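You operate a simulated robot arm through the tools that you are given. There is no shell and no other tool.

The job below is to be done with a simulated robot arm. You get a single attempt, and the scene is never put back.

TASK
Clamp the ochre block, press its gold leaf down and burnish it bright.
Fine: stop up to it, black knob at TIGHT; white pad first, then the polishing stone; both go back. Set down upright: polishing stone with green knob.

Only the result counts: the job must be done as asked and must still hold three seconds after the hand-in. Knocking over, shifting, dropping, spilling or breaking anything else fails it.

THE ROBOT
A 6-joint arm with a two-finger gripper, fixed in place. Base frame: the origin is on the floor under the middle of its stand, x ahead of it, y to its left, z up. Readings come in m, degrees, newtons and seconds.
It reaches about 1.298 m from its shoulder. Its first joint turns from -149.0 to 149.0 degrees. Payload 1.57 kg.
Tool frame: the origin (TCP) lies between the finger pads and is the grasp point; the fingertips stand 0.021 m ahead of it; z points along the fingers, y is the line along which they close. The gripper opens to 0.07 m; its body begins 0.05 m behind the TCP.
Orientation is told as [roll, pitch, yaw] about the base's x, y, z axes, in that order, counted from this pose: with the fingers straight down and closing along the base's y, the tool's x points along the base's -x, its y along +y and its z along -z.

THE INTERFACE
- The arm moves only by the tool play_rows. Its argument "series" is a list that holds one entry, the list of rows, each a list of 7 numbers: the shift along the base's x, y, z in m, then the turn, a rotation vector about the base's x, y, z in degrees, then the finger opening in m, from 0 to 0.07. In form: [[[tx, ty, tz, rx, ry, rz, fingers], ...]]. A call has 1 to 20 rows; each row shifts and turns the commanded pose from where the row before left it. A row lasts 0.2 s, in which the tool goes at most 0.05 m and 8.6 degrees; a call with a longer step from one row to the next is refused whole, and so is a gripper value outside its range. A pose out of reach is approached as far as the arm can. The call stops where the force on the tool passes 50 N (or 10 N more than at its start, if that is more) or the arm is blocked; 0.2 s more then pass. The fingers move at their own pace (about 0.1037 m/s each) and stop on an object; they squeeze with about 29 N. The grip force told is the motor's: it shows also when the fingers shut on nothing. Time passes only in rows, and 0.2 s behind the last, so rows that do not move let the fingers close. It gives the time, the measured TCP pose, the force on the tool (base axes), the opening and the grip force at its end, in the units of the frame above (readings bear some noise), with the torque about the TCP (base axes, N m) and any sound that the robot's microphone picked up.
- Cameras (640 x 400 px; columns grow to the right, rows downward): "scene" is fixed at [0.0503, 0.5016, 1.7276]; the picture's right is [-0.40, -0.92, 0.00], its down [-0.48, 0.21, -0.85] and it looks along [0.78, -0.34, -0.52] (base axes); focal length 332 px, centre (320, 200). "wrist" rides on the gripper at [0.079, 0.004, -0.081] in the tool frame; the picture's right is [-0.05, 1.00, 0.00], its down [-0.67, -0.04, -0.74] and it looks along [-0.74, -0.04, 0.67] (tool axes); focal length 256 px, centre (320, 200). There is no depth. A picture from a camera that has moved, and an enlarged one, comes with that camera's place and axes in the base frame and with its lens.
- grab_frame(camera): a new picture of that camera. No time passes.
- slide_trunk(by): slides the trunk up (or, below 0, down) by that many m; the arm rides with it, the base frame stays. It gives what a move gives, with no picture.
- zoom(camera, box): a new picture of the part [left, top, right, bottom] of that camera's present view, enlarged. No time passes.
- sign_off(): hands the job in; it is judged then, once.

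Nothing tells you positions but the pictures and the camera data. Unless the task says otherwise, let go and move clear before handing in.

The tools are called after "Request:" as a command line: name --argument value ..., lists and objects as JSON in quotes. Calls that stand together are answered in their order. play_rows: Moves the arm, as the interface text tells. Its arguments: {"type":"object","properties":{"series":{"type":"array"}},"required":["series"]} The other tools are called the same way: slide_trunk (by) moves the trunk up or down; grab_frame (camera) takes a picture; zoom (camera, box) takes an enlarged picture of a part of a camera's view; sign_off () hands the job in.

At the start:

```text
time: 0.0
ee_pos: [0.6773, 0.1264, 1.209]
tcp_rot: [0.0, 0.1, 0.0]
ft_force: [-0.7, -0.5, -0.1]
torque: [-0.01, 0.02, -0.01]
opening: 0.0697
grip_force: 0.0
trunk travel left (down, up): [-0.89, 0.08]
```

scene: 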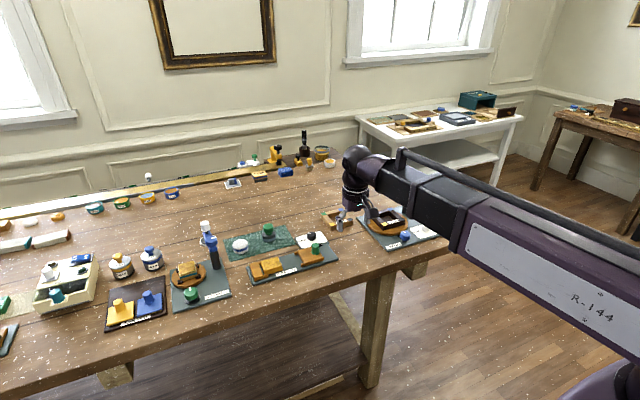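
wrist: 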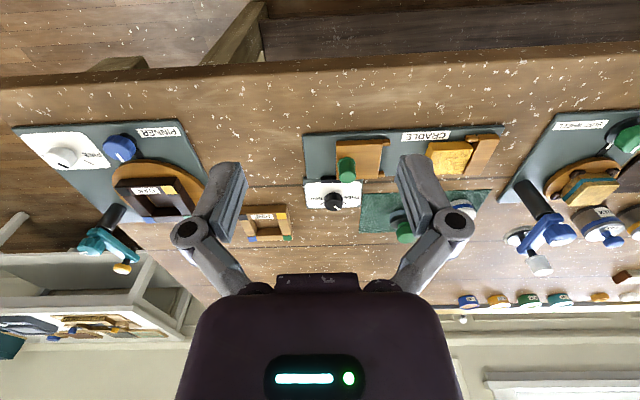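

I see a workbench with a "CRADLE" fixture holding an ochre block, a sliding stop with a green knob, a black dial knob, and a green mat with a white and a green-knobbed tool. I'll zoom in on these before moving.

Request:
zoom --camera "scene" --box '[210, 200, 350, 290]'

Request:
zoom --camera "wrist" --box '[290, 110, 530, 260]'

Request:
zoom --camera "scene" --box '[0, 200, 240, 350]'

Request:
zoom --camera "scene" --box '[220, 130, 440, 270]'

```text
4.44 times, centred on (280, 245) of scene
camera zoom: at [0.0503, 0.5016, 1.7276], right [-0.4, -0.92, 0.0], down [-0.48, 0.21, -0.85], along [0.78, -0.34, -0.52], focal length 1474 px, centre (498, 0)
```

zoom: 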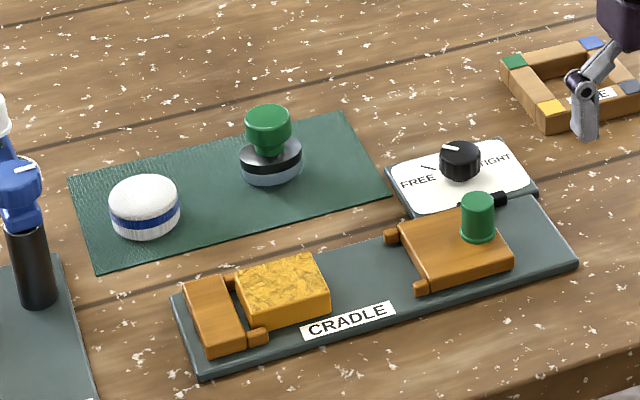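

```text
2.67 times, centred on (410, 185) of wrist
camera zoom: at [0.5968, 0.1312, 1.2907], right [0.05, 1.0, 0.0], down [0.67, -0.04, 0.74], along [0.74, -0.04, -0.67], focal length 683 px, centre (80, 240)
```

zoom: 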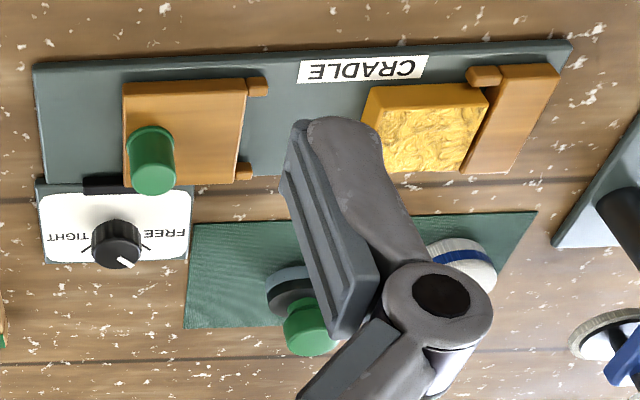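

```text
2.67 times, centred on (120, 275) of scene
camera zoom: at [0.0503, 0.5016, 1.7276], right [-0.4, -0.92, 0.0], down [-0.48, 0.21, -0.85], along [0.78, -0.34, -0.52], focal length 884 px, centre (853, 0)
```

zoom: 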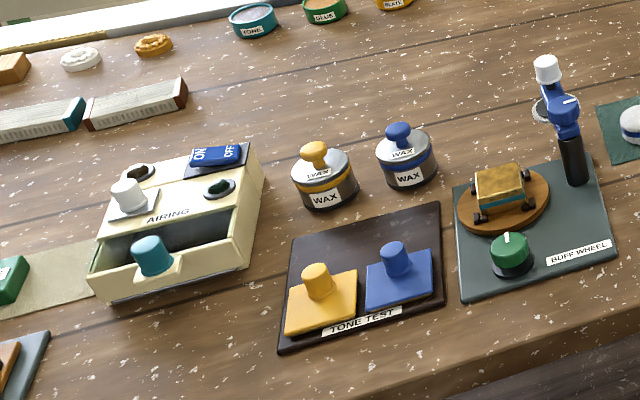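

```text
2.86 times, centred on (330, 200) of scene
camera zoom: at [0.0503, 0.5016, 1.7276], right [-0.4, -0.92, 0.0], down [-0.48, 0.21, -0.85], along [0.78, -0.34, -0.52], focal length 948 px, centre (291, 200)
```

zoom: 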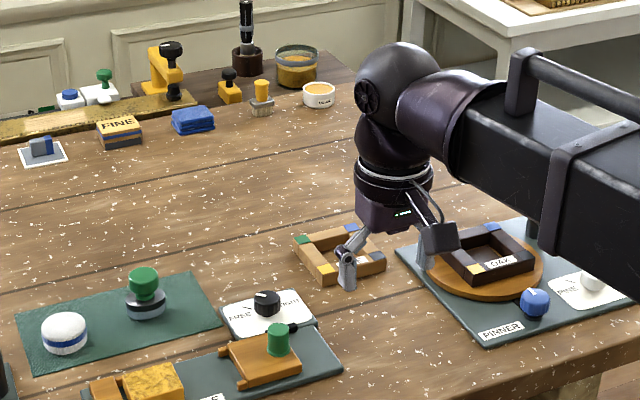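

I see the cradle plate at roughly x 0.84–0.93, y 0.09–0.39, z≈0.935. The stop's green knob is near (0.87, 0.16), the dial near (0.97, 0.135), the stone near (1.04, 0.28) and the white pad near (1.04, 0.39). I'll move in for a closer look with the wrist camera.

Request:
play_rows --series '[[[0.036, 0.003, -0.026, 0, 0, 0, 0.07], [0.036, 0.003, -0.026, 0, 0, 0, 0.07], [0.036, 0.004, -0.027, 0, 0, 0, 0.07], [0, 0, 0, 0, 0, 0, 0.07]]]'

```text
time: 1.0
ee_pos: [0.7842, 0.1372, 1.2094]
tcp_rot: [0.1, 0.0, 0.0]
ft_force: [-0.8, -0.2, 0.0]
torque: [0.0, 0.01, 0.0]
opening: 0.0702
grip_force: 0.1
out of reach, approached as far as the arm can: row 1, 2, 3
trunk travel left (down, up): [-0.89, 0.08]
```

The arm did not descend, so its vertical range seems limited at this trunk height. I'll lower the trunk a bit and see how the tool responds.

Request:
slide_trunk --by -0.08

Request:
grab_frame --camera "scene"

Request:
grab_frame --camera "wrist"

```text
time: 2.2
ee_pos: [0.7846, 0.1376, 1.1292]
tcp_rot: [0.0, -0.1, 0.0]
ft_force: [0.2, -0.6, 0.2]
torque: [0.02, 0.04, 0.02]
opening: 0.0702
grip_force: 0.1
trunk travel left (down, up): [-0.81, 0.16]
```

```text
taken
```

scene: 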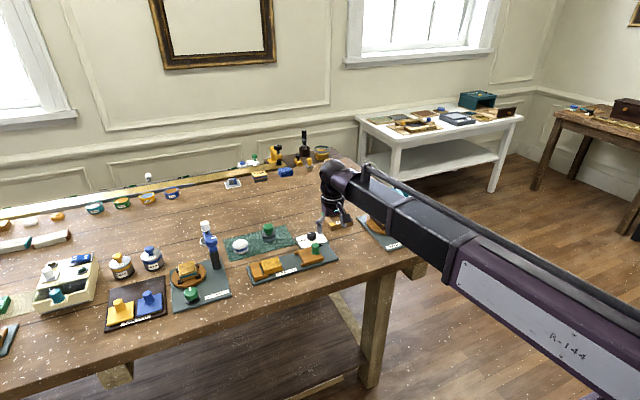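

```text
taken
camera wrist: at [0.7047, 0.1419, 1.2108], right [0.05, 1.0, 0.0], down [0.67, -0.04, 0.74], along [0.74, -0.04, -0.67], focal length 256 px, centre (320, 200)
```

wrist: 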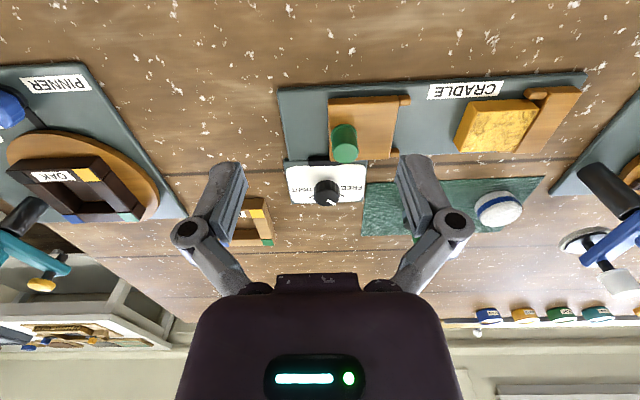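

The trunk slide carries the tool down cleanly. I'll take zoomed wrist views of the dial, stop, block, mat and tools for exact positions.

Request:
zoom --camera "wrist" --box '[260, 140, 388, 220]'

Request:
zoom --camera "wrist" --box '[270, 70, 430, 170]'

Request:
zoom --camera "wrist" --box '[430, 60, 590, 160]'

Request:
zoom --camera "wrist" --box '[350, 160, 550, 285]'

Request:
zoom --camera "scene" --box '[210, 210, 290, 260]'

Request:
zoom --camera "scene" --box '[270, 220, 350, 270]'

Request:
zoom --camera "scene" --box '[240, 240, 320, 290]'

```text
5.00 times, centred on (324, 180) of wrist
camera zoom: at [0.7047, 0.1419, 1.2108], right [0.05, 1.0, 0.0], down [0.67, -0.04, 0.74], along [0.74, -0.04, -0.67], focal length 1280 px, centre (300, 300)
```

zoom: 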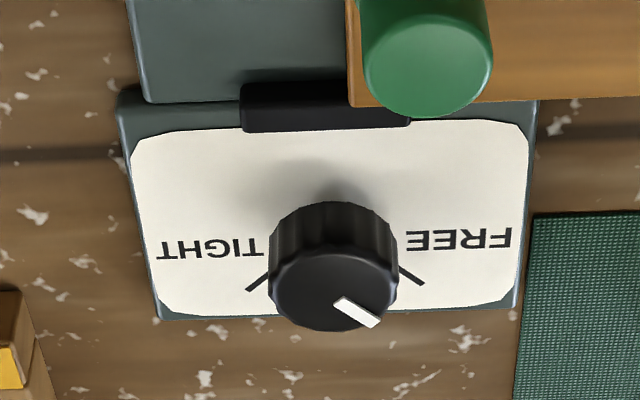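

```text
4.00 times, centred on (350, 120) of wrist
camera zoom: at [0.7047, 0.1419, 1.2108], right [0.05, 1.0, 0.0], down [0.67, -0.04, 0.74], along [0.74, -0.04, -0.67], focal length 1024 px, centre (200, 520)
```

zoom: 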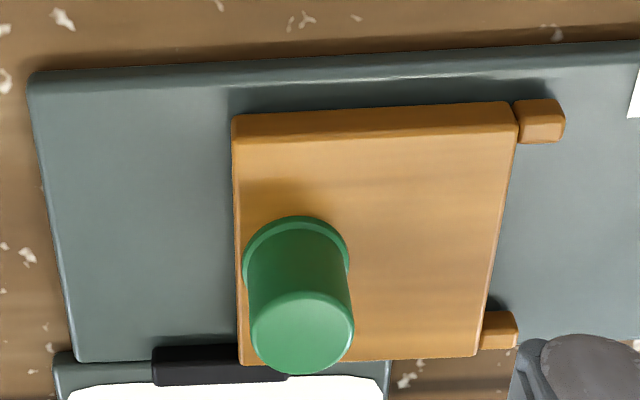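

```text
4.00 times, centred on (510, 110) of wrist
camera zoom: at [0.7047, 0.1419, 1.2108], right [0.05, 1.0, 0.0], down [0.67, -0.04, 0.74], along [0.74, -0.04, -0.67], focal length 1024 px, centre (-440, 560)
```

zoom: 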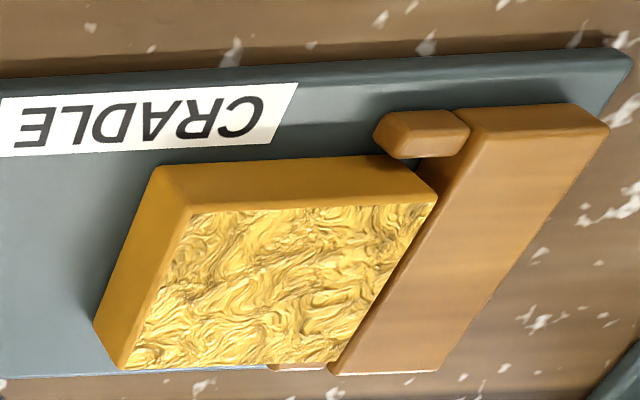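

```text
3.20 times, centred on (450, 222) of wrist
camera zoom: at [0.7047, 0.1419, 1.2108], right [0.05, 1.0, 0.0], down [0.67, -0.04, 0.74], along [0.74, -0.04, -0.67], focal length 819 px, centre (-96, 128)
```

zoom: 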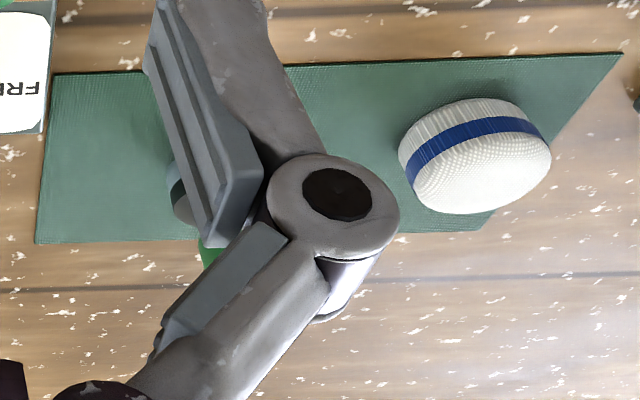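

```text
8.00 times, centred on (250, 235) of scene
camera zoom: at [0.0503, 0.5016, 1.7276], right [-0.4, -0.92, 0.0], down [-0.48, 0.21, -0.85], along [0.78, -0.34, -0.52], focal length 2653 px, centre (880, -80)
```

zoom: 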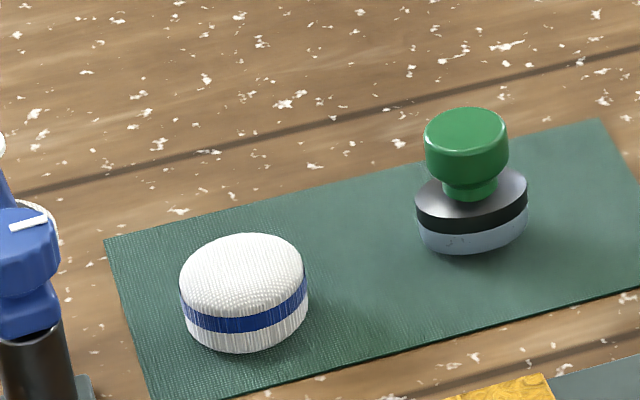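

```text
8.00 times, centred on (310, 245) of scene
camera zoom: at [0.0503, 0.5016, 1.7276], right [-0.4, -0.92, 0.0], down [-0.48, 0.21, -0.85], along [0.78, -0.34, -0.52], focal length 2653 px, centre (400, -160)
```

zoom: 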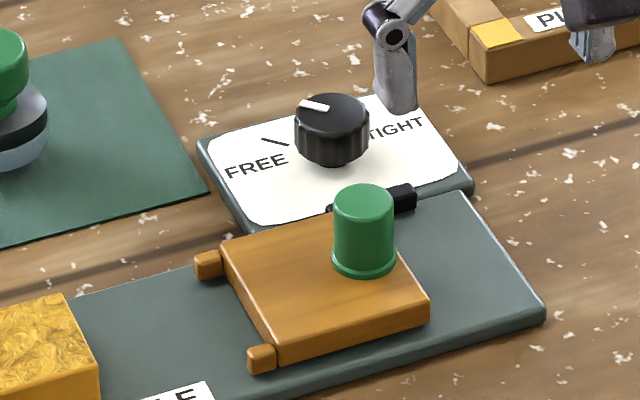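

```text
8.00 times, centred on (280, 265) of scene
camera zoom: at [0.0503, 0.5016, 1.7276], right [-0.4, -0.92, 0.0], down [-0.48, 0.21, -0.85], along [0.78, -0.34, -0.52], focal length 2653 px, centre (640, -320)
```

zoom: 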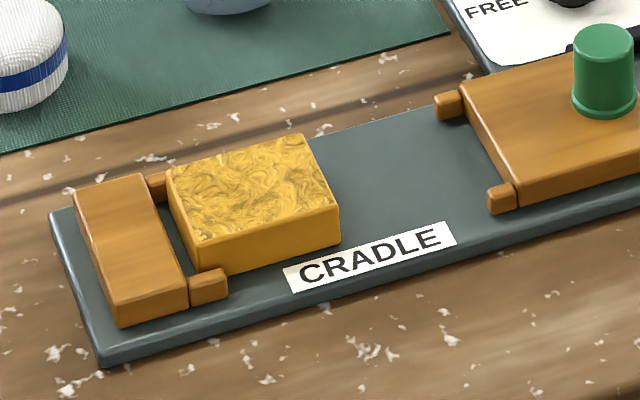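

The dial points at FREE and must turn clockwise (seen from above) to TIGHT. The block is at about x 0.842–0.892, y 0.292–0.352, top z≈0.976, and the stop's face is at y≈0.2155. I'll test whether the arm itself can descend now, while moving over the stop's green knob at about (0.871, 0.1605).

Request:
play_rows --series '[[[0.03, 0.008, -0.02, 0, 0, 0, 0.07], [0.03, 0.008, -0.01, 0, 0, 0, 0.07], [0.026, 0.007, 0, 0, 0, 0, 0.07], [0, 0, 0, 0, 0, 0, 0.07]]]'

```text
time: 3.2
ee_pos: [0.8698, 0.1611, 1.1291]
tcp_rot: [0.1, 0.1, 0.0]
ft_force: [-0.4, -0.2, -0.2]
torque: [0.02, -0.01, 0.01]
opening: 0.07
grip_force: 0.1
out of reach, approached as far as the arm can: row 1, 2
trunk travel left (down, up): [-0.81, 0.16]
```

The arm is at its lower limit relative to the trunk. I'll raise the arm, then lower the trunk by the same amount, which gives room to descend with force-guarded moves.

Request:
play_rows --series '[[[0, 0, 0.04, 0, 0, 0, 0.07], [0, 0, 0.04, 0, 0, 0, 0.07], [0, 0, 0.02, 0, 0, 0, 0.07], [0, 0, 0, 0, 0, 0, 0.07]]]'

Request:
slide_trunk --by -0.1

Request:
grab_frame --camera "scene"

Request:
grab_frame --camera "wrist"

```text
time: 4.2
ee_pos: [0.8683, 0.1606, 1.1279]
tcp_rot: [0.0, 0.0, 0.0]
ft_force: [0.2, -0.1, 0.3]
torque: [0.0, 0.0, 0.02]
opening: 0.0697
grip_force: 0.1
out of reach, approached as far as the arm can: row 1, 2, 3
trunk travel left (down, up): [-0.81, 0.16]
```

```text
time: 5.5
ee_pos: [0.8707, 0.1605, 1.029]
tcp_rot: [0.0, 0.0, 0.0]
ft_force: [0.6, 0.2, -0.2]
torque: [0.0, 0.02, 0.03]
opening: 0.0697
grip_force: 0.0
trunk travel left (down, up): [-0.71, 0.26]
```

```text
taken
```

scene: 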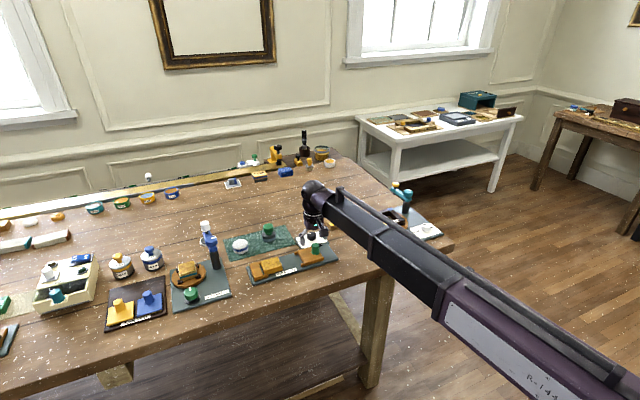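

```text
taken
camera wrist: at [0.7904, 0.1661, 1.1108], right [0.05, 1.0, 0.0], down [0.67, -0.04, 0.74], along [0.74, -0.04, -0.67], focal length 256 px, centre (320, 200)
```

wrist: 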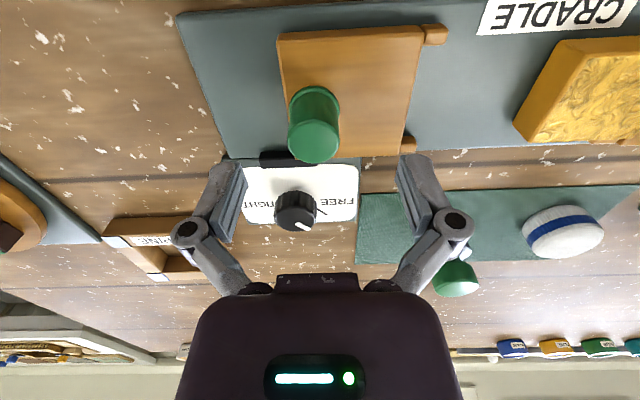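

The arm cannot change height by itself, so the trunk does all vertical moves. I'm now just above the stop's green knob, and I'll check alignment before lowering.

Request:
zoom --camera "wrist" --box '[240, 60, 400, 160]'

Request:
zoom --camera "scene" --box '[270, 220, 350, 270]'

Request:
zoom --camera "wrist" --box '[480, 0, 640, 150]'

Request:
zoom --camera "wrist" --box '[220, 150, 380, 250]'

```text
4.00 times, centred on (320, 110) of wrist
camera zoom: at [0.7904, 0.1661, 1.1108], right [0.05, 1.0, 0.0], down [0.67, -0.04, 0.74], along [0.74, -0.04, -0.67], focal length 1024 px, centre (320, 560)
```

zoom: 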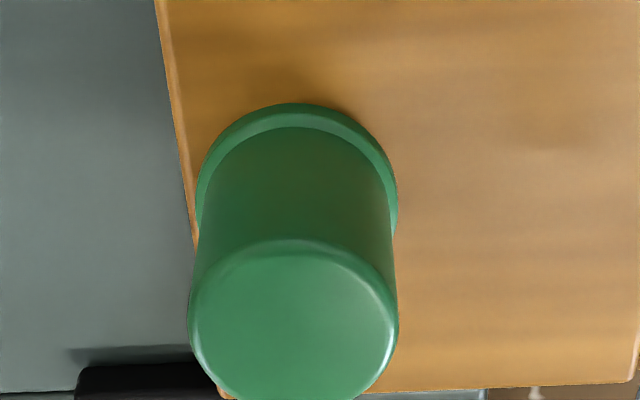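

```text
8.00 times, centred on (310, 245) of scene
camera zoom: at [0.0503, 0.5016, 1.7276], right [-0.4, -0.92, 0.0], down [-0.48, 0.21, -0.85], along [0.78, -0.34, -0.52], focal length 2653 px, centre (400, -160)
```

zoom: 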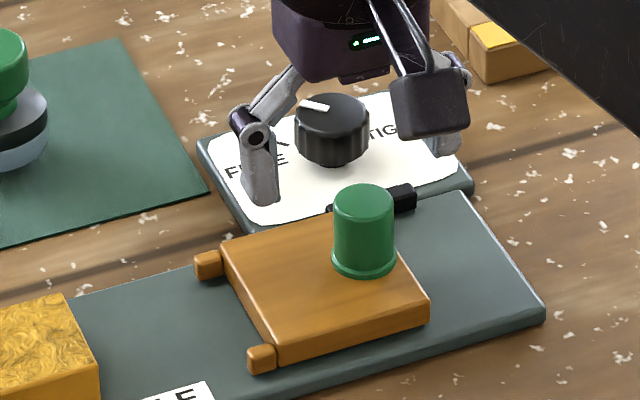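

```text
2.67 times, centred on (560, 75) of wrist
camera zoom: at [0.7904, 0.1661, 1.1108], right [0.05, 1.0, 0.0], down [0.67, -0.04, 0.74], along [0.74, -0.04, -0.67], focal length 683 px, centre (-320, 533)
```

zoom: 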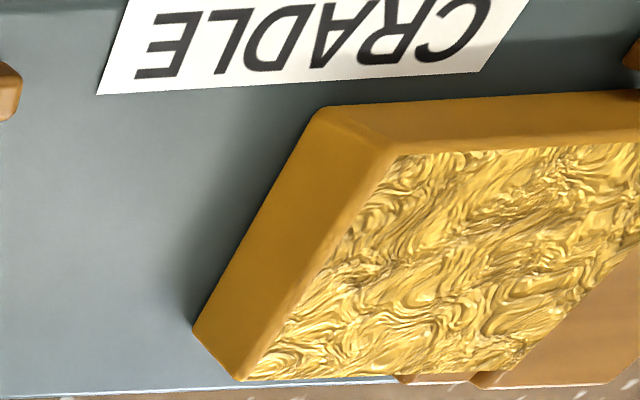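

```text
4.00 times, centred on (300, 200) of wrist
camera zoom: at [0.7904, 0.1661, 1.1108], right [0.05, 1.0, 0.0], down [0.67, -0.04, 0.74], along [0.74, -0.04, -0.67], focal length 1024 px, centre (400, 200)
```

zoom: 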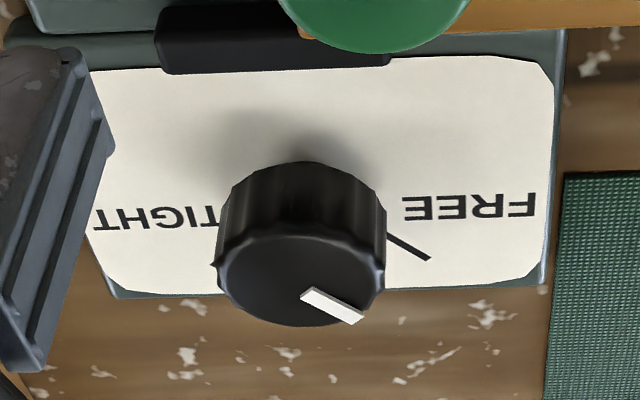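

The fingers are centred on the green knob at about (0.870, 0.159, top 0.995). I'll lower the trunk so the fingers straddle it.

Request:
slide_trunk --by -0.025

Request:
zoom --camera "scene" --box '[270, 220, 350, 270]'

Request:
grab_frame --camera "wrist"

```text
time: 6.2
ee_pos: [0.8694, 0.1616, 1.004]
tcp_rot: [0.1, 0.0, 0.0]
ft_force: [0.1, 0.4, -0.1]
torque: [0.0, 0.02, 0.03]
opening: 0.0701
grip_force: 0.0
trunk travel left (down, up): [-0.685, 0.285]
```

```text
8.00 times, centred on (310, 245) of scene
camera zoom: at [0.0503, 0.5016, 1.7276], right [-0.4, -0.92, 0.0], down [-0.48, 0.21, -0.85], along [0.78, -0.34, -0.52], focal length 2653 px, centre (400, -160)
```

zoom: 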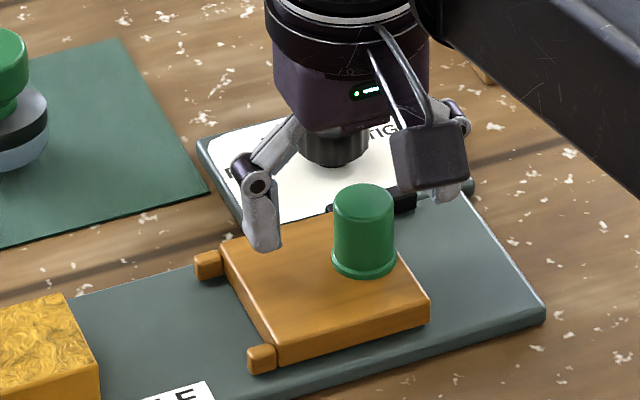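

```text
taken
camera wrist: at [0.7904, 0.1662, 1.0857], right [0.05, 1.0, 0.0], down [0.67, -0.04, 0.74], along [0.74, -0.04, -0.67], focal length 256 px, centre (320, 200)
```

wrist: 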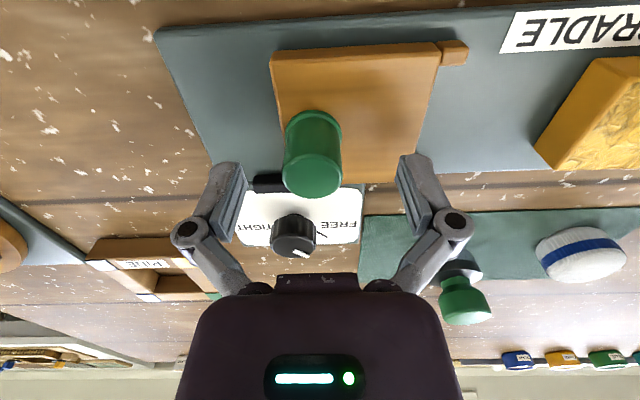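

The knob is centred between the fingers, about 3 mm toward −y. I'll correct that, lower a bit more and then grip.

Request:
slide_trunk --by -0.013

Request:
play_rows --series '[[[0, -0.003, 0, 0, 0, 0, 0.07], [0, 0, 0, 0, 0, 0, 0.04], [0, 0, 0, 0, 0, 0, 0.03], [0, 0, 0, 0, 0, 0, 0.02], [0, 0, 0, 0, 0, 0, 0.015], [0, 0, 0, 0, 0, 0, 0.015]]]'

Request:
grab_frame --camera "wrist"

Request:
zoom --camera "scene" --box '[240, 220, 350, 290]'

```text
time: 6.8
ee_pos: [0.8693, 0.162, 0.9909]
tcp_rot: [0.0, -0.2, 0.0]
ft_force: [-0.5, -0.1, 0.3]
torque: [-0.03, -0.03, 0.01]
opening: 0.0701
grip_force: 0.0
trunk travel left (down, up): [-0.672, 0.298]
```

```text
time: 8.1
ee_pos: [0.8675, 0.1588, 0.9953]
tcp_rot: [0.4, -0.4, 0.0]
ft_force: [3.9, 1.8, 48.5]
torque: [1.11, 0.53, -0.1]
opening: 0.0317
grip_force: 31.9
trunk travel left (down, up): [-0.672, 0.298]
stopped in row 6: the force on the tool passed its limit at 56 N (the readings are from after the stop); the commanded pose is now the measured one
```

```text
taken
camera wrist: at [0.7885, 0.164, 1.0759], right [0.05, 1.0, 0.01], down [0.66, -0.04, 0.75], along [0.75, -0.03, -0.66], focal length 256 px, centre (320, 200)
```

wrist: 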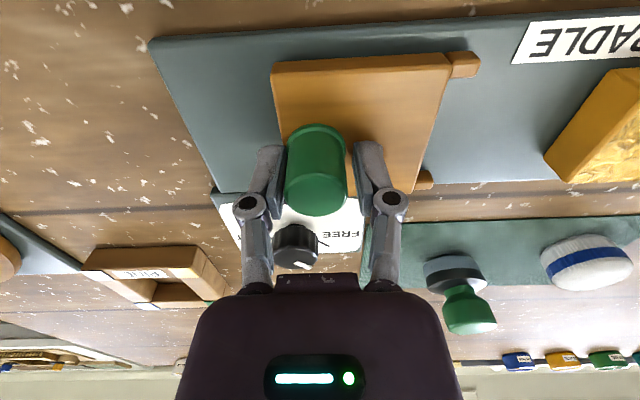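

```text
5.71 times, centred on (295, 255) of scene
camera zoom: at [0.0503, 0.5016, 1.7276], right [-0.4, -0.92, 0.0], down [-0.48, 0.21, -0.85], along [0.78, -0.34, -0.52], focal length 1895 px, centre (463, -114)
```

zoom: 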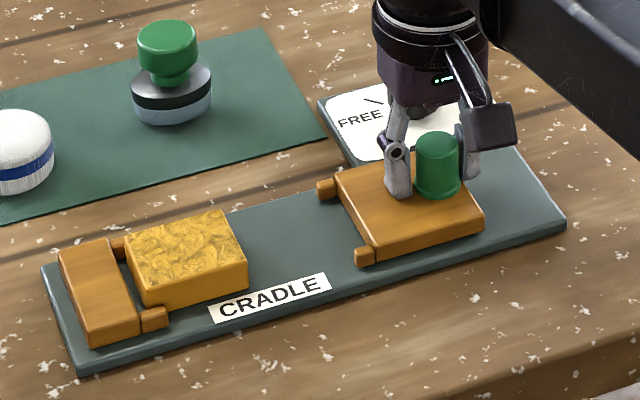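

Closing pushed the tool upward with about 48 N, so the fingertips were touching the knob's base flange. I'll open the fingers, raise slightly and grip higher.

Request:
play_rows --series '[[[0, 0, 0, 0, 0, 0, 0.05], [0, 0, 0, 0, 0, 0, 0.06], [0, 0, 0, 0, 0, 0, 0.06]]]'

Request:
slide_trunk --by 0.004

Request:
zoom --camera "wrist" --box '[220, 90, 420, 215]'

```text
time: 8.9
ee_pos: [0.8709, 0.1606, 0.9907]
tcp_rot: [0.3, -0.2, 0.1]
ft_force: [0.8, 0.3, 0.3]
torque: [-0.01, -0.02, 0.01]
opening: 0.0599
grip_force: 0.1
trunk travel left (down, up): [-0.672, 0.298]
```

```text
time: 9.4
ee_pos: [0.871, 0.1599, 0.9945]
tcp_rot: [0.2, -0.2, 0.1]
ft_force: [0.3, 0.0, 0.8]
torque: [0.04, 0.0, 0.02]
opening: 0.0598
grip_force: 0.0
trunk travel left (down, up): [-0.676, 0.294]
```

```text
3.20 times, centred on (320, 152) of wrist
camera zoom: at [0.7916, 0.1646, 1.0765], right [0.05, 1.0, 0.0], down [0.66, -0.04, 0.75], along [0.75, -0.04, -0.67], focal length 819 px, centre (320, 352)
```

zoom: 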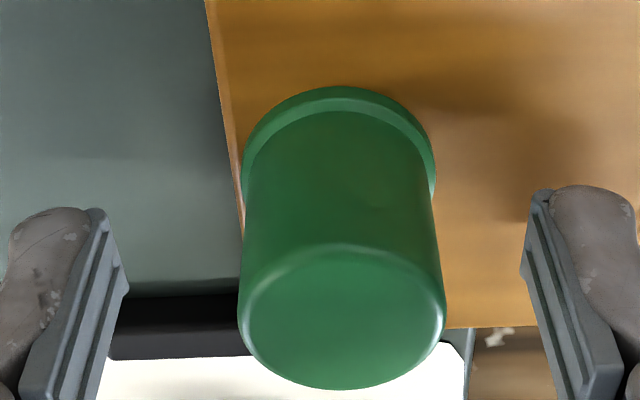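

I'll raise another 2 mm and close again, more gently.

Request:
slide_trunk --by 0.003

Request:
play_rows --series '[[[0, 0, 0, 0, 0, 0, 0.04], [0, 0, 0, 0, 0, 0, 0.032], [0, 0, 0, 0, 0, 0, 0.024], [0, 0, 0, 0, 0, 0, 0.02], [0, 0, 0, 0, 0, 0, 0.02]]]'

Request:
zoom --camera "wrist" --box '[220, 90, 420, 215]'

```text
time: 10.0
ee_pos: [0.8711, 0.1591, 0.9977]
tcp_rot: [0.2, 0.0, 0.1]
ft_force: [0.4, -0.3, 0.2]
torque: [0.01, 0.0, 0.02]
opening: 0.0599
grip_force: 0.1
trunk travel left (down, up): [-0.679, 0.291]
```

```text
time: 11.2
ee_pos: [0.8714, 0.1597, 0.9982]
tcp_rot: [0.2, 0.0, 0.1]
ft_force: [-0.7, -0.3, 1.4]
torque: [-0.03, 0.02, 0.02]
opening: 0.0253
grip_force: 32.1
trunk travel left (down, up): [-0.679, 0.291]
```

```text
3.20 times, centred on (320, 152) of wrist
camera zoom: at [0.7914, 0.1644, 1.0796], right [0.05, 1.0, 0.0], down [0.66, -0.04, 0.75], along [0.75, -0.04, -0.67], focal length 819 px, centre (320, 352)
```

zoom: 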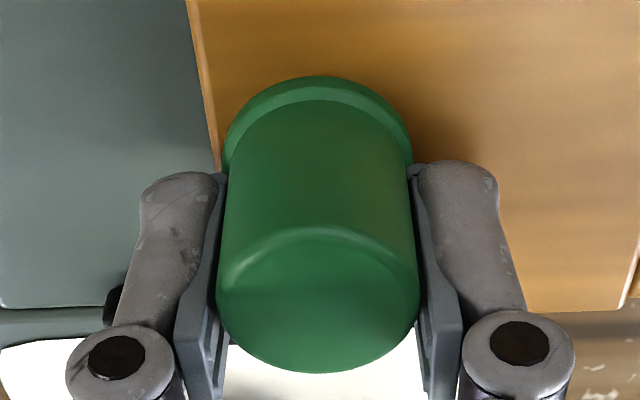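

The knob is gripped cleanly at a 25 mm opening. I'll slide the stop toward the block (+y), first about 6.5 cm.

Request:
play_rows --series '[[[0, 0.005, 0, 0, 0, 0, 0.02], [0, 0.01, 0, 0, 0, 0, 0.02], [0, 0.01, 0, 0, 0, 0, 0.02], [0, 0.01, 0, 0, 0, 0, 0.02], [0, 0.01, 0, 0, 0, 0, 0.02], [0, 0.01, 0, 0, 0, 0, 0.02], [0, 0.01, 0, 0, 0, 0, 0.02], [0, 0, 0, 0, 0, 0, 0.02]]]'

Request:
grab_frame --camera "wrist"

Request:
zoom --camera "scene" --box '[240, 220, 350, 290]'

```text
time: 13.0
ee_pos: [0.8713, 0.2257, 0.9975]
tcp_rot: [0.1, -0.2, 0.1]
ft_force: [0.0, -0.2, 0.5]
torque: [-0.01, 0.09, -0.01]
opening: 0.0254
grip_force: 31.9
trunk travel left (down, up): [-0.679, 0.291]
```

```text
taken
camera wrist: at [0.7914, 0.2297, 1.0796], right [0.05, 1.0, 0.0], down [0.66, -0.04, 0.75], along [0.75, -0.04, -0.67], focal length 256 px, centre (320, 200)
```

wrist: 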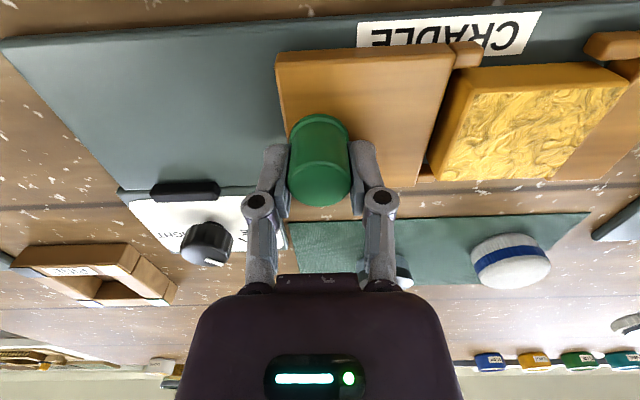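

```text
5.71 times, centred on (295, 255) of scene
camera zoom: at [0.0503, 0.5016, 1.7276], right [-0.4, -0.92, 0.0], down [-0.48, 0.21, -0.85], along [0.78, -0.34, -0.52], focal length 1895 px, centre (463, -114)
```

zoom: 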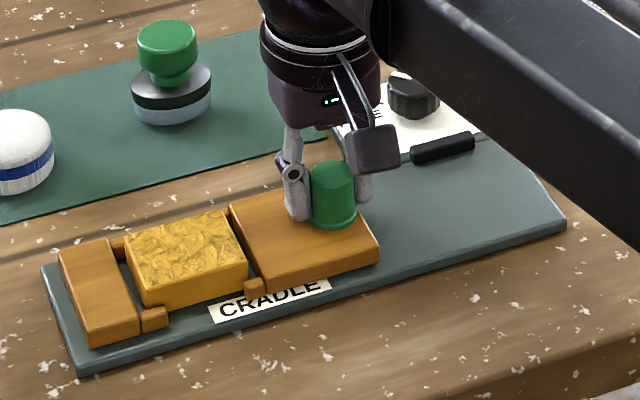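

The stop follows and is now within about 1 cm of the block. I'll creep forward and watch for the contact force.

Request:
play_rows --series '[[[0, 0.002, 0, 0, 0, 0, 0.02], [0, 0.002, 0, 0, 0, 0, 0.02], [0, 0.002, 0, 0, 0, 0, 0.02], [0, 0.002, 0, 0, 0, 0, 0.02], [0, 0, 0, 0, 0, 0, 0.02]]]'

Request:
zoom --camera "wrist" --box '[400, 30, 640, 180]'

Request:
zoom --camera "scene" --box '[240, 240, 320, 290]'

```text
time: 14.2
ee_pos: [0.8713, 0.2321, 0.9968]
tcp_rot: [0.2, -0.1, 0.1]
ft_force: [-0.1, -1.4, 0.5]
torque: [-0.05, 0.06, 0.01]
opening: 0.0255
grip_force: 31.7
trunk travel left (down, up): [-0.679, 0.291]
```

```text
2.67 times, centred on (520, 105) of wrist
camera zoom: at [0.7914, 0.2375, 1.0796], right [0.05, 1.0, 0.0], down [0.66, -0.04, 0.75], along [0.75, -0.04, -0.67], focal length 683 px, centre (-213, 453)
```

zoom: 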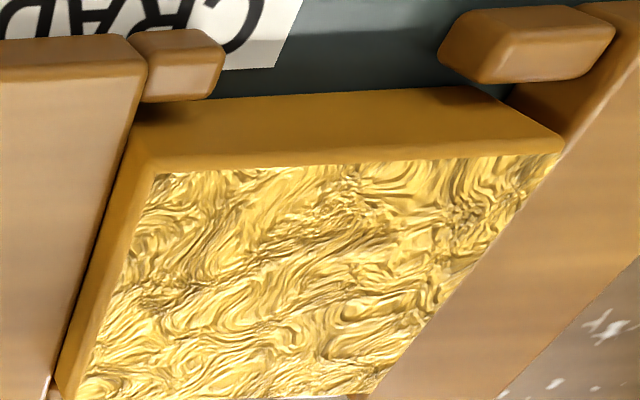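

```text
8.00 times, centred on (280, 265) of scene
camera zoom: at [0.0503, 0.5016, 1.7276], right [-0.4, -0.92, 0.0], down [-0.48, 0.21, -0.85], along [0.78, -0.34, -0.52], focal length 2653 px, centre (640, -320)
```

zoom: 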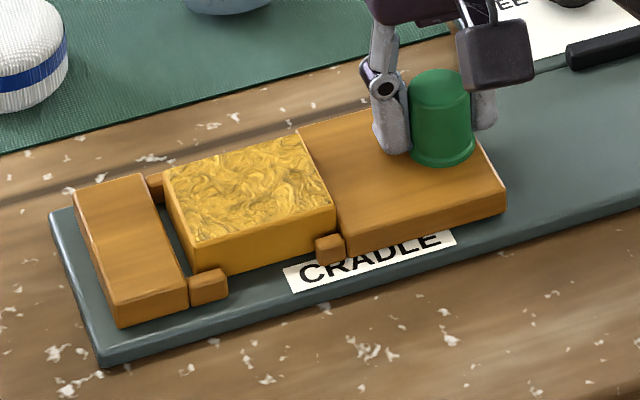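

The stop appears to be touching the block, with only 1.4 N of force. I'll keep pushing in small steps until the block is firmly seated against the jaw.

Request:
play_rows --series '[[[0, 0.002, 0, 0, 0, 0, 0.02], [0, 0.002, 0, 0, 0, 0, 0.02], [0, 0, 0, 0, 0, 0, 0.02]]]'

Request:
zoom --camera "scene" --box '[240, 240, 320, 290]'

```text
time: 15.0
ee_pos: [0.872, 0.2373, 0.998]
tcp_rot: [0.1, -0.1, 0.1]
ft_force: [-0.4, -1.2, 1.4]
torque: [0.01, -0.03, 0.0]
opening: 0.0254
grip_force: 32.1
trunk travel left (down, up): [-0.679, 0.291]
```

```text
8.00 times, centred on (280, 265) of scene
camera zoom: at [0.0503, 0.5016, 1.7276], right [-0.4, -0.92, 0.0], down [-0.48, 0.21, -0.85], along [0.78, -0.34, -0.52], focal length 2653 px, centre (640, -320)
```

zoom: 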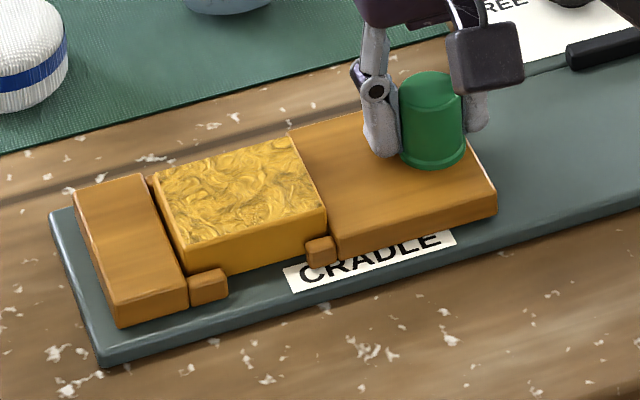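

The block is sliding with the stop and is nearly at the fixed jaw. I'll continue in finer steps.

Request:
play_rows --series '[[[0, 0.0015, 0, 0, 0, 0, 0.02], [0, 0.0015, 0, 0, 0, 0, 0.02], [0, 0, 0, 0, 0, 0, 0.02]]]'

Request:
zoom --camera "scene" --box '[240, 240, 320, 290]'

```text
time: 15.8
ee_pos: [0.8715, 0.2392, 0.9991]
tcp_rot: [0.1, -0.1, 0.1]
ft_force: [-3.1, -7.4, -2.7]
torque: [-0.16, -0.04, 0.01]
opening: 0.0254
grip_force: 32.3
trunk travel left (down, up): [-0.679, 0.291]
```

```text
8.00 times, centred on (280, 265) of scene
camera zoom: at [0.0503, 0.5016, 1.7276], right [-0.4, -0.92, 0.0], down [-0.48, 0.21, -0.85], along [0.78, -0.34, -0.52], focal length 2653 px, centre (640, -320)
```

zoom: 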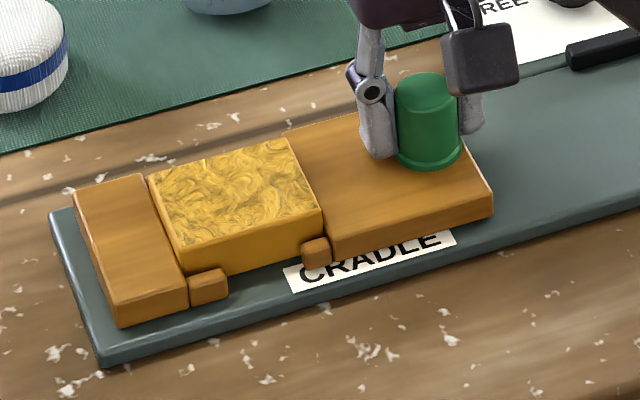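

Force has risen to 7.4 N, so the block has reached the jaw. One more small push will seat it.

Request:
play_rows --series '[[[0, 0.001, 0, 0, 0, 0, 0.02], [0, 0.001, 0, 0, 0, 0, 0.02], [0, 0, 0, 0, 0, 0, 0.02]]]'

Request:
zoom --camera "scene" --box '[240, 240, 320, 290]'

Request:
zoom --camera "wrist" --box '[400, 30, 640, 180]'

```text
time: 16.6
ee_pos: [0.8699, 0.2401, 0.9976]
tcp_rot: [0.0, -0.1, 0.0]
ft_force: [-6.9, -23.1, -9.2]
torque: [-0.41, -0.11, 0.12]
opening: 0.0255
grip_force: 31.5
trunk travel left (down, up): [-0.679, 0.291]
```

```text
8.00 times, centred on (280, 265) of scene
camera zoom: at [0.0503, 0.5016, 1.7276], right [-0.4, -0.92, 0.0], down [-0.48, 0.21, -0.85], along [0.78, -0.34, -0.52], focal length 2653 px, centre (640, -320)
```

zoom: 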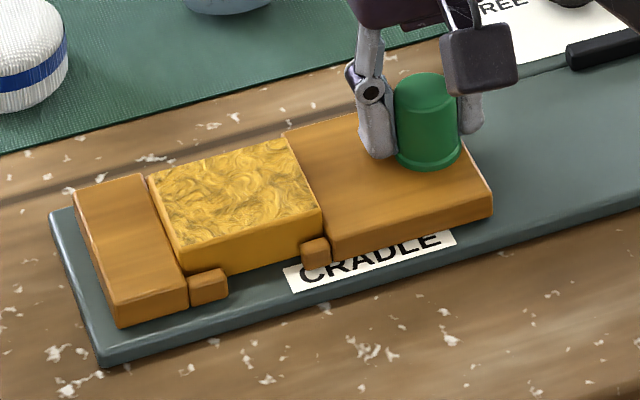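

```text
2.67 times, centred on (520, 105) of wrist
camera zoom: at [0.7916, 0.2439, 1.0797], right [0.05, 1.0, 0.0], down [0.67, -0.04, 0.75], along [0.74, -0.04, -0.67], focal length 683 px, centre (-213, 453)
```

zoom: 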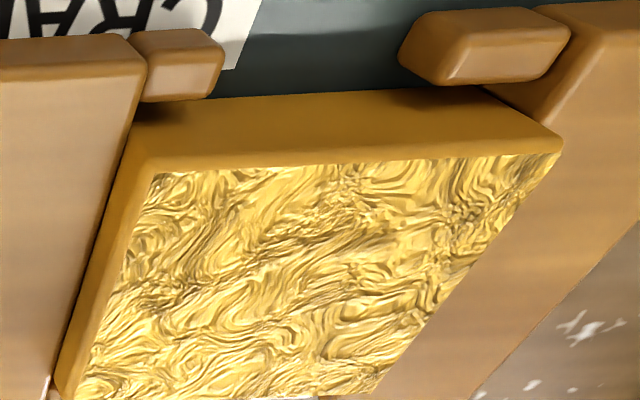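

The block is firmly seated with 23 N of push. I'll release the knob, raise the trunk, and look at the dial.

Request:
play_rows --series '[[[0, 0, 0, 0, 0, 0, 0.035], [0, 0, 0, 0, 0, 0, 0.05], [0, 0, 0, 0, 0, 0, 0.05]]]'

Request:
slide_trunk --by 0.07

Request:
zoom --camera "scene" --box '[240, 240, 320, 290]'

Request:
grab_frame --camera "wrist"

```text
time: 17.4
ee_pos: [0.8712, 0.2423, 0.9977]
tcp_rot: [0.3, -0.1, 0.1]
ft_force: [-0.6, -0.6, -0.1]
torque: [0.01, 0.0, 0.01]
opening: 0.0502
grip_force: 0.0
trunk travel left (down, up): [-0.679, 0.291]
```

```text
time: 18.4
ee_pos: [0.8711, 0.2424, 1.0685]
tcp_rot: [0.3, -0.1, 0.1]
ft_force: [0.5, -0.8, -0.4]
torque: [0.03, 0.03, 0.0]
opening: 0.0499
grip_force: 0.0
trunk travel left (down, up): [-0.749, 0.221]
```

```text
8.00 times, centred on (280, 265) of scene
camera zoom: at [0.0503, 0.5016, 1.7276], right [-0.4, -0.92, 0.0], down [-0.48, 0.21, -0.85], along [0.78, -0.34, -0.52], focal length 2653 px, centre (640, -320)
```

zoom: 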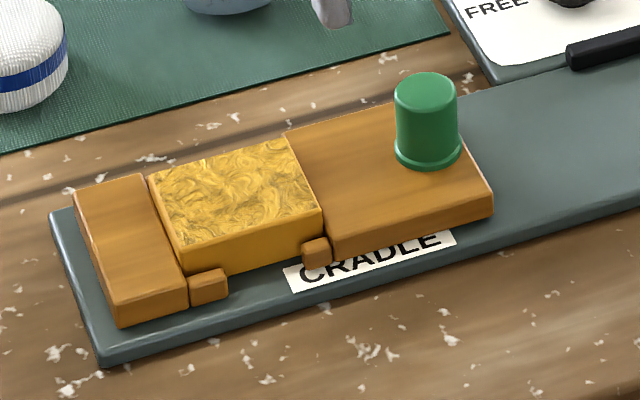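

```text
taken
camera wrist: at [0.7918, 0.2469, 1.1494], right [0.05, 1.0, 0.0], down [0.66, -0.04, 0.75], along [0.75, -0.04, -0.67], focal length 256 px, centre (320, 200)
```

wrist: 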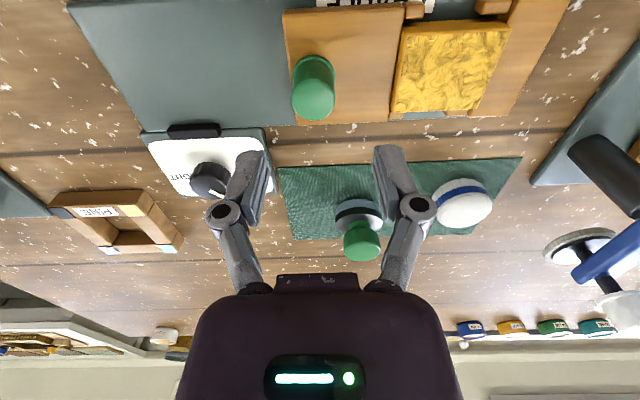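

The stop stays against the block. Now I'll go to the dial, taking two views at different distances to fix its position and height.

Request:
play_rows --series '[[[0, -0.035, 0, 0, 0, 0, 0.07], [0, -0.035, 0, 0, 0, 0, 0.07], [0, -0.035, 0, 0, 0, 0, 0.07], [0, 0, 0, 0, 0, 0, 0.07]]]'

Request:
zoom --camera "wrist" --box '[240, 110, 400, 210]'

Request:
play_rows --series '[[[0.03, 0, 0, 0, 0, 0, 0.07], [0.03, 0, 0, 0, 0, 0, 0.07], [0, 0, 0, 0, 0, 0, 0.07]]]'

Request:
grab_frame --camera "wrist"

Request:
zoom --camera "wrist" --box '[240, 60, 400, 160]'

```text
time: 19.4
ee_pos: [0.8709, 0.1376, 1.0682]
tcp_rot: [0.2, -0.1, 0.1]
ft_force: [0.2, 0.3, -0.3]
torque: [0.0, -0.02, -0.01]
opening: 0.0699
grip_force: 0.1
trunk travel left (down, up): [-0.749, 0.221]
```

```text
4.00 times, centred on (320, 160) of wrist
camera zoom: at [0.792, 0.1415, 1.1495], right [0.05, 1.0, 0.0], down [0.66, -0.04, 0.75], along [0.75, -0.04, -0.67], focal length 1024 px, centre (320, 360)
```

zoom: 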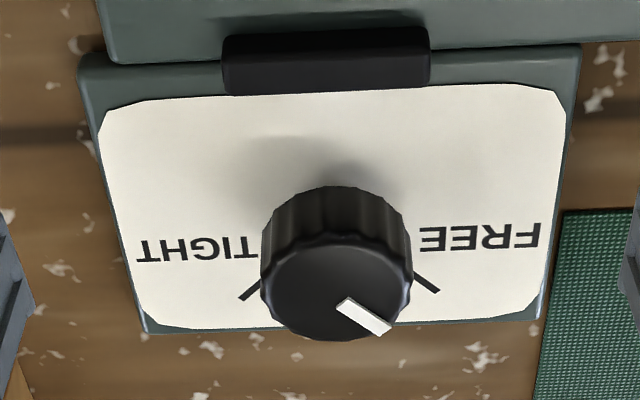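

```text
time: 20.2
ee_pos: [0.9319, 0.1376, 1.0688]
tcp_rot: [0.2, -0.1, 0.1]
ft_force: [-0.7, 0.3, 0.6]
torque: [0.02, -0.02, -0.01]
opening: 0.0703
grip_force: 0.1
trunk travel left (down, up): [-0.749, 0.221]
```

```text
taken
camera wrist: at [0.8517, 0.1412, 1.1497], right [0.05, 1.0, 0.0], down [0.66, -0.04, 0.75], along [0.75, -0.04, -0.67], focal length 256 px, centre (320, 200)
```

wrist: 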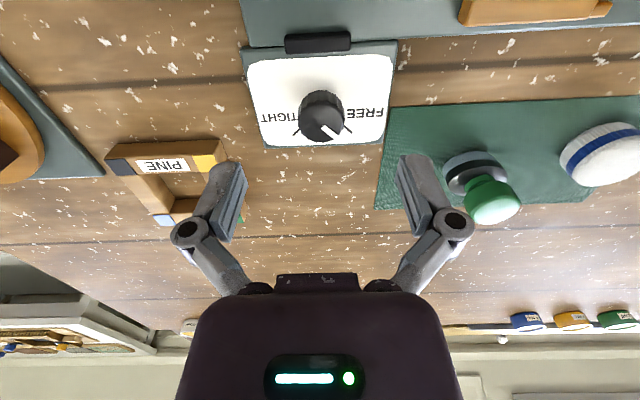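

```text
4.00 times, centred on (320, 110) of wrist
camera zoom: at [0.8517, 0.1412, 1.1497], right [0.05, 1.0, 0.0], down [0.66, -0.04, 0.75], along [0.75, -0.04, -0.67], focal length 1024 px, centre (320, 560)
```

zoom: 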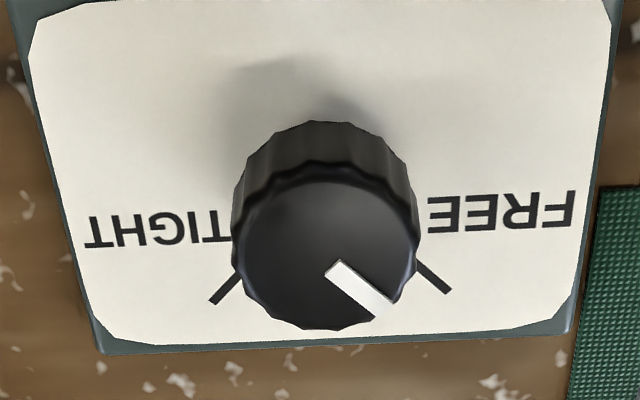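

The dial is at about (0.952, 0.1375) with its top at z≈0.985. The pointer sits at about +44° (FREE) and the TIGHT tick is at about −43°, so it needs roughly a −88° turn. I'll centre over it and pre-rotate the gripper +45°.

Request:
play_rows --series '[[[0.02, 0, 0, 0, 0, 8, 0.052], [0, 0, 0, 0, 0, 8, 0.052], [0, 0, 0, 0, 0, 8, 0.052], [0, 0, 0, 0, 0, 8, 0.052], [0, 0, 0, 0, 0, 8, 0.052], [0, 0, 0, 0, 0, 5, 0.052], [0, 0, 0, 0, 0, 0, 0.052]]]'

Request:
grab_frame --camera "wrist"

Request:
zoom --camera "scene" --box '[260, 210, 350, 270]'

```text
time: 21.8
ee_pos: [0.9517, 0.1367, 1.0673]
tcp_rot: [0.2, -0.1, 45.2]
ft_force: [-0.2, -0.2, 0.2]
torque: [-0.05, 0.04, 0.03]
opening: 0.052
grip_force: 0.1
trunk travel left (down, up): [-0.749, 0.221]
```

```text
taken
camera wrist: at [0.8923, 0.0842, 1.1495], right [-0.67, 0.74, 0.0], down [0.5, 0.44, 0.75], along [0.55, 0.5, -0.67], focal length 256 px, centre (320, 200)
```

wrist: 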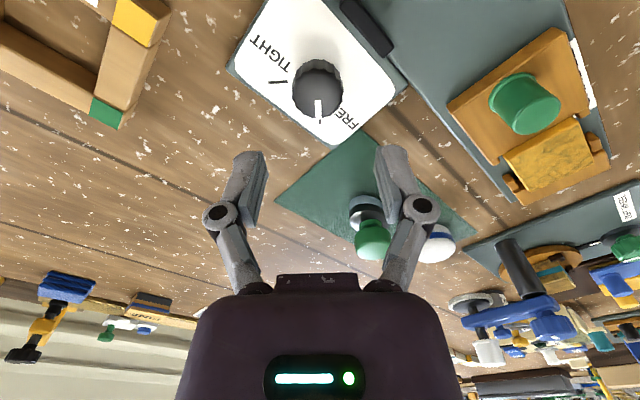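

```text
6.67 times, centred on (305, 240) of scene
camera zoom: at [0.0503, 0.5016, 1.7276], right [-0.4, -0.92, 0.0], down [-0.48, 0.21, -0.85], along [0.78, -0.34, -0.52], focal length 2211 px, centre (420, -67)
```

zoom: 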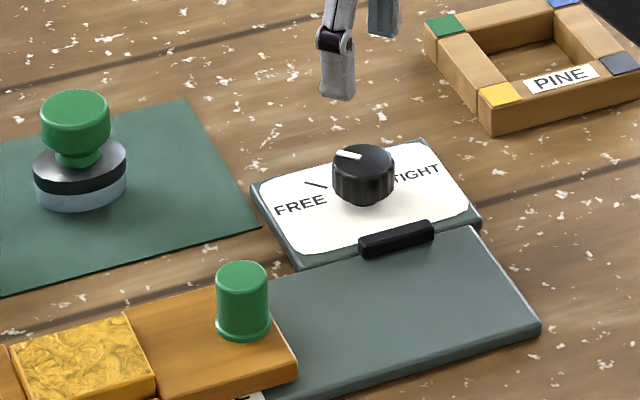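

The third view confirms the dial at (0.952, 0.137). I'll lower in two stages and check.

Request:
slide_trunk --by -0.06

Request:
grab_frame --camera "wrist"

Request:
zoom --camera "scene" --box '[260, 210, 350, 270]'

```text
time: 22.8
ee_pos: [0.9523, 0.1365, 1.0088]
tcp_rot: [0.2, -0.2, 45.1]
ft_force: [0.3, 1.2, 0.7]
torque: [0.02, 0.01, 0.02]
opening: 0.0523
grip_force: 0.1
trunk travel left (down, up): [-0.689, 0.281]
```

```text
taken
camera wrist: at [0.8921, 0.0842, 1.0896], right [-0.67, 0.74, 0.0], down [0.5, 0.44, 0.75], along [0.55, 0.5, -0.67], focal length 256 px, centre (320, 200)
```

wrist: 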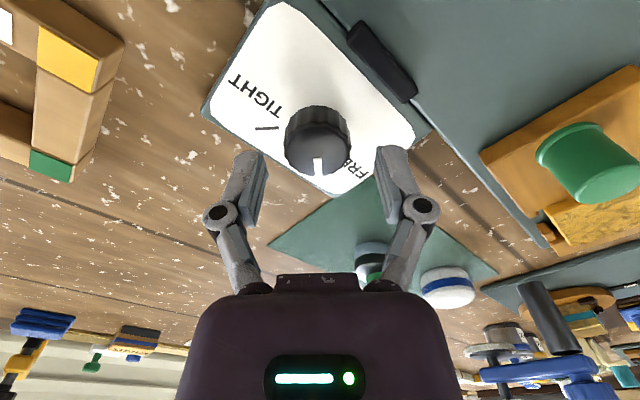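

```text
6.67 times, centred on (305, 240) of scene
camera zoom: at [0.0503, 0.5016, 1.7276], right [-0.4, -0.92, 0.0], down [-0.48, 0.21, -0.85], along [0.78, -0.34, -0.52], focal length 2211 px, centre (420, -67)
```

zoom: 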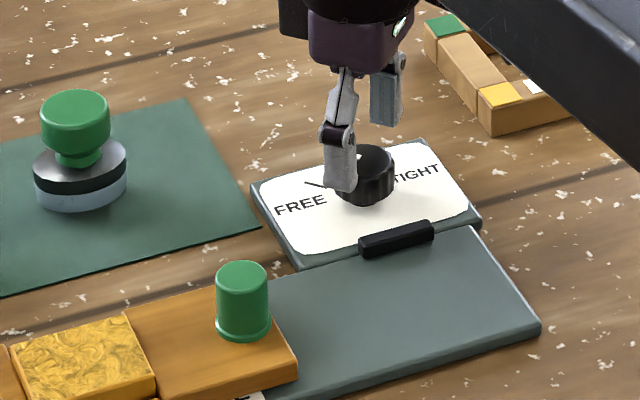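

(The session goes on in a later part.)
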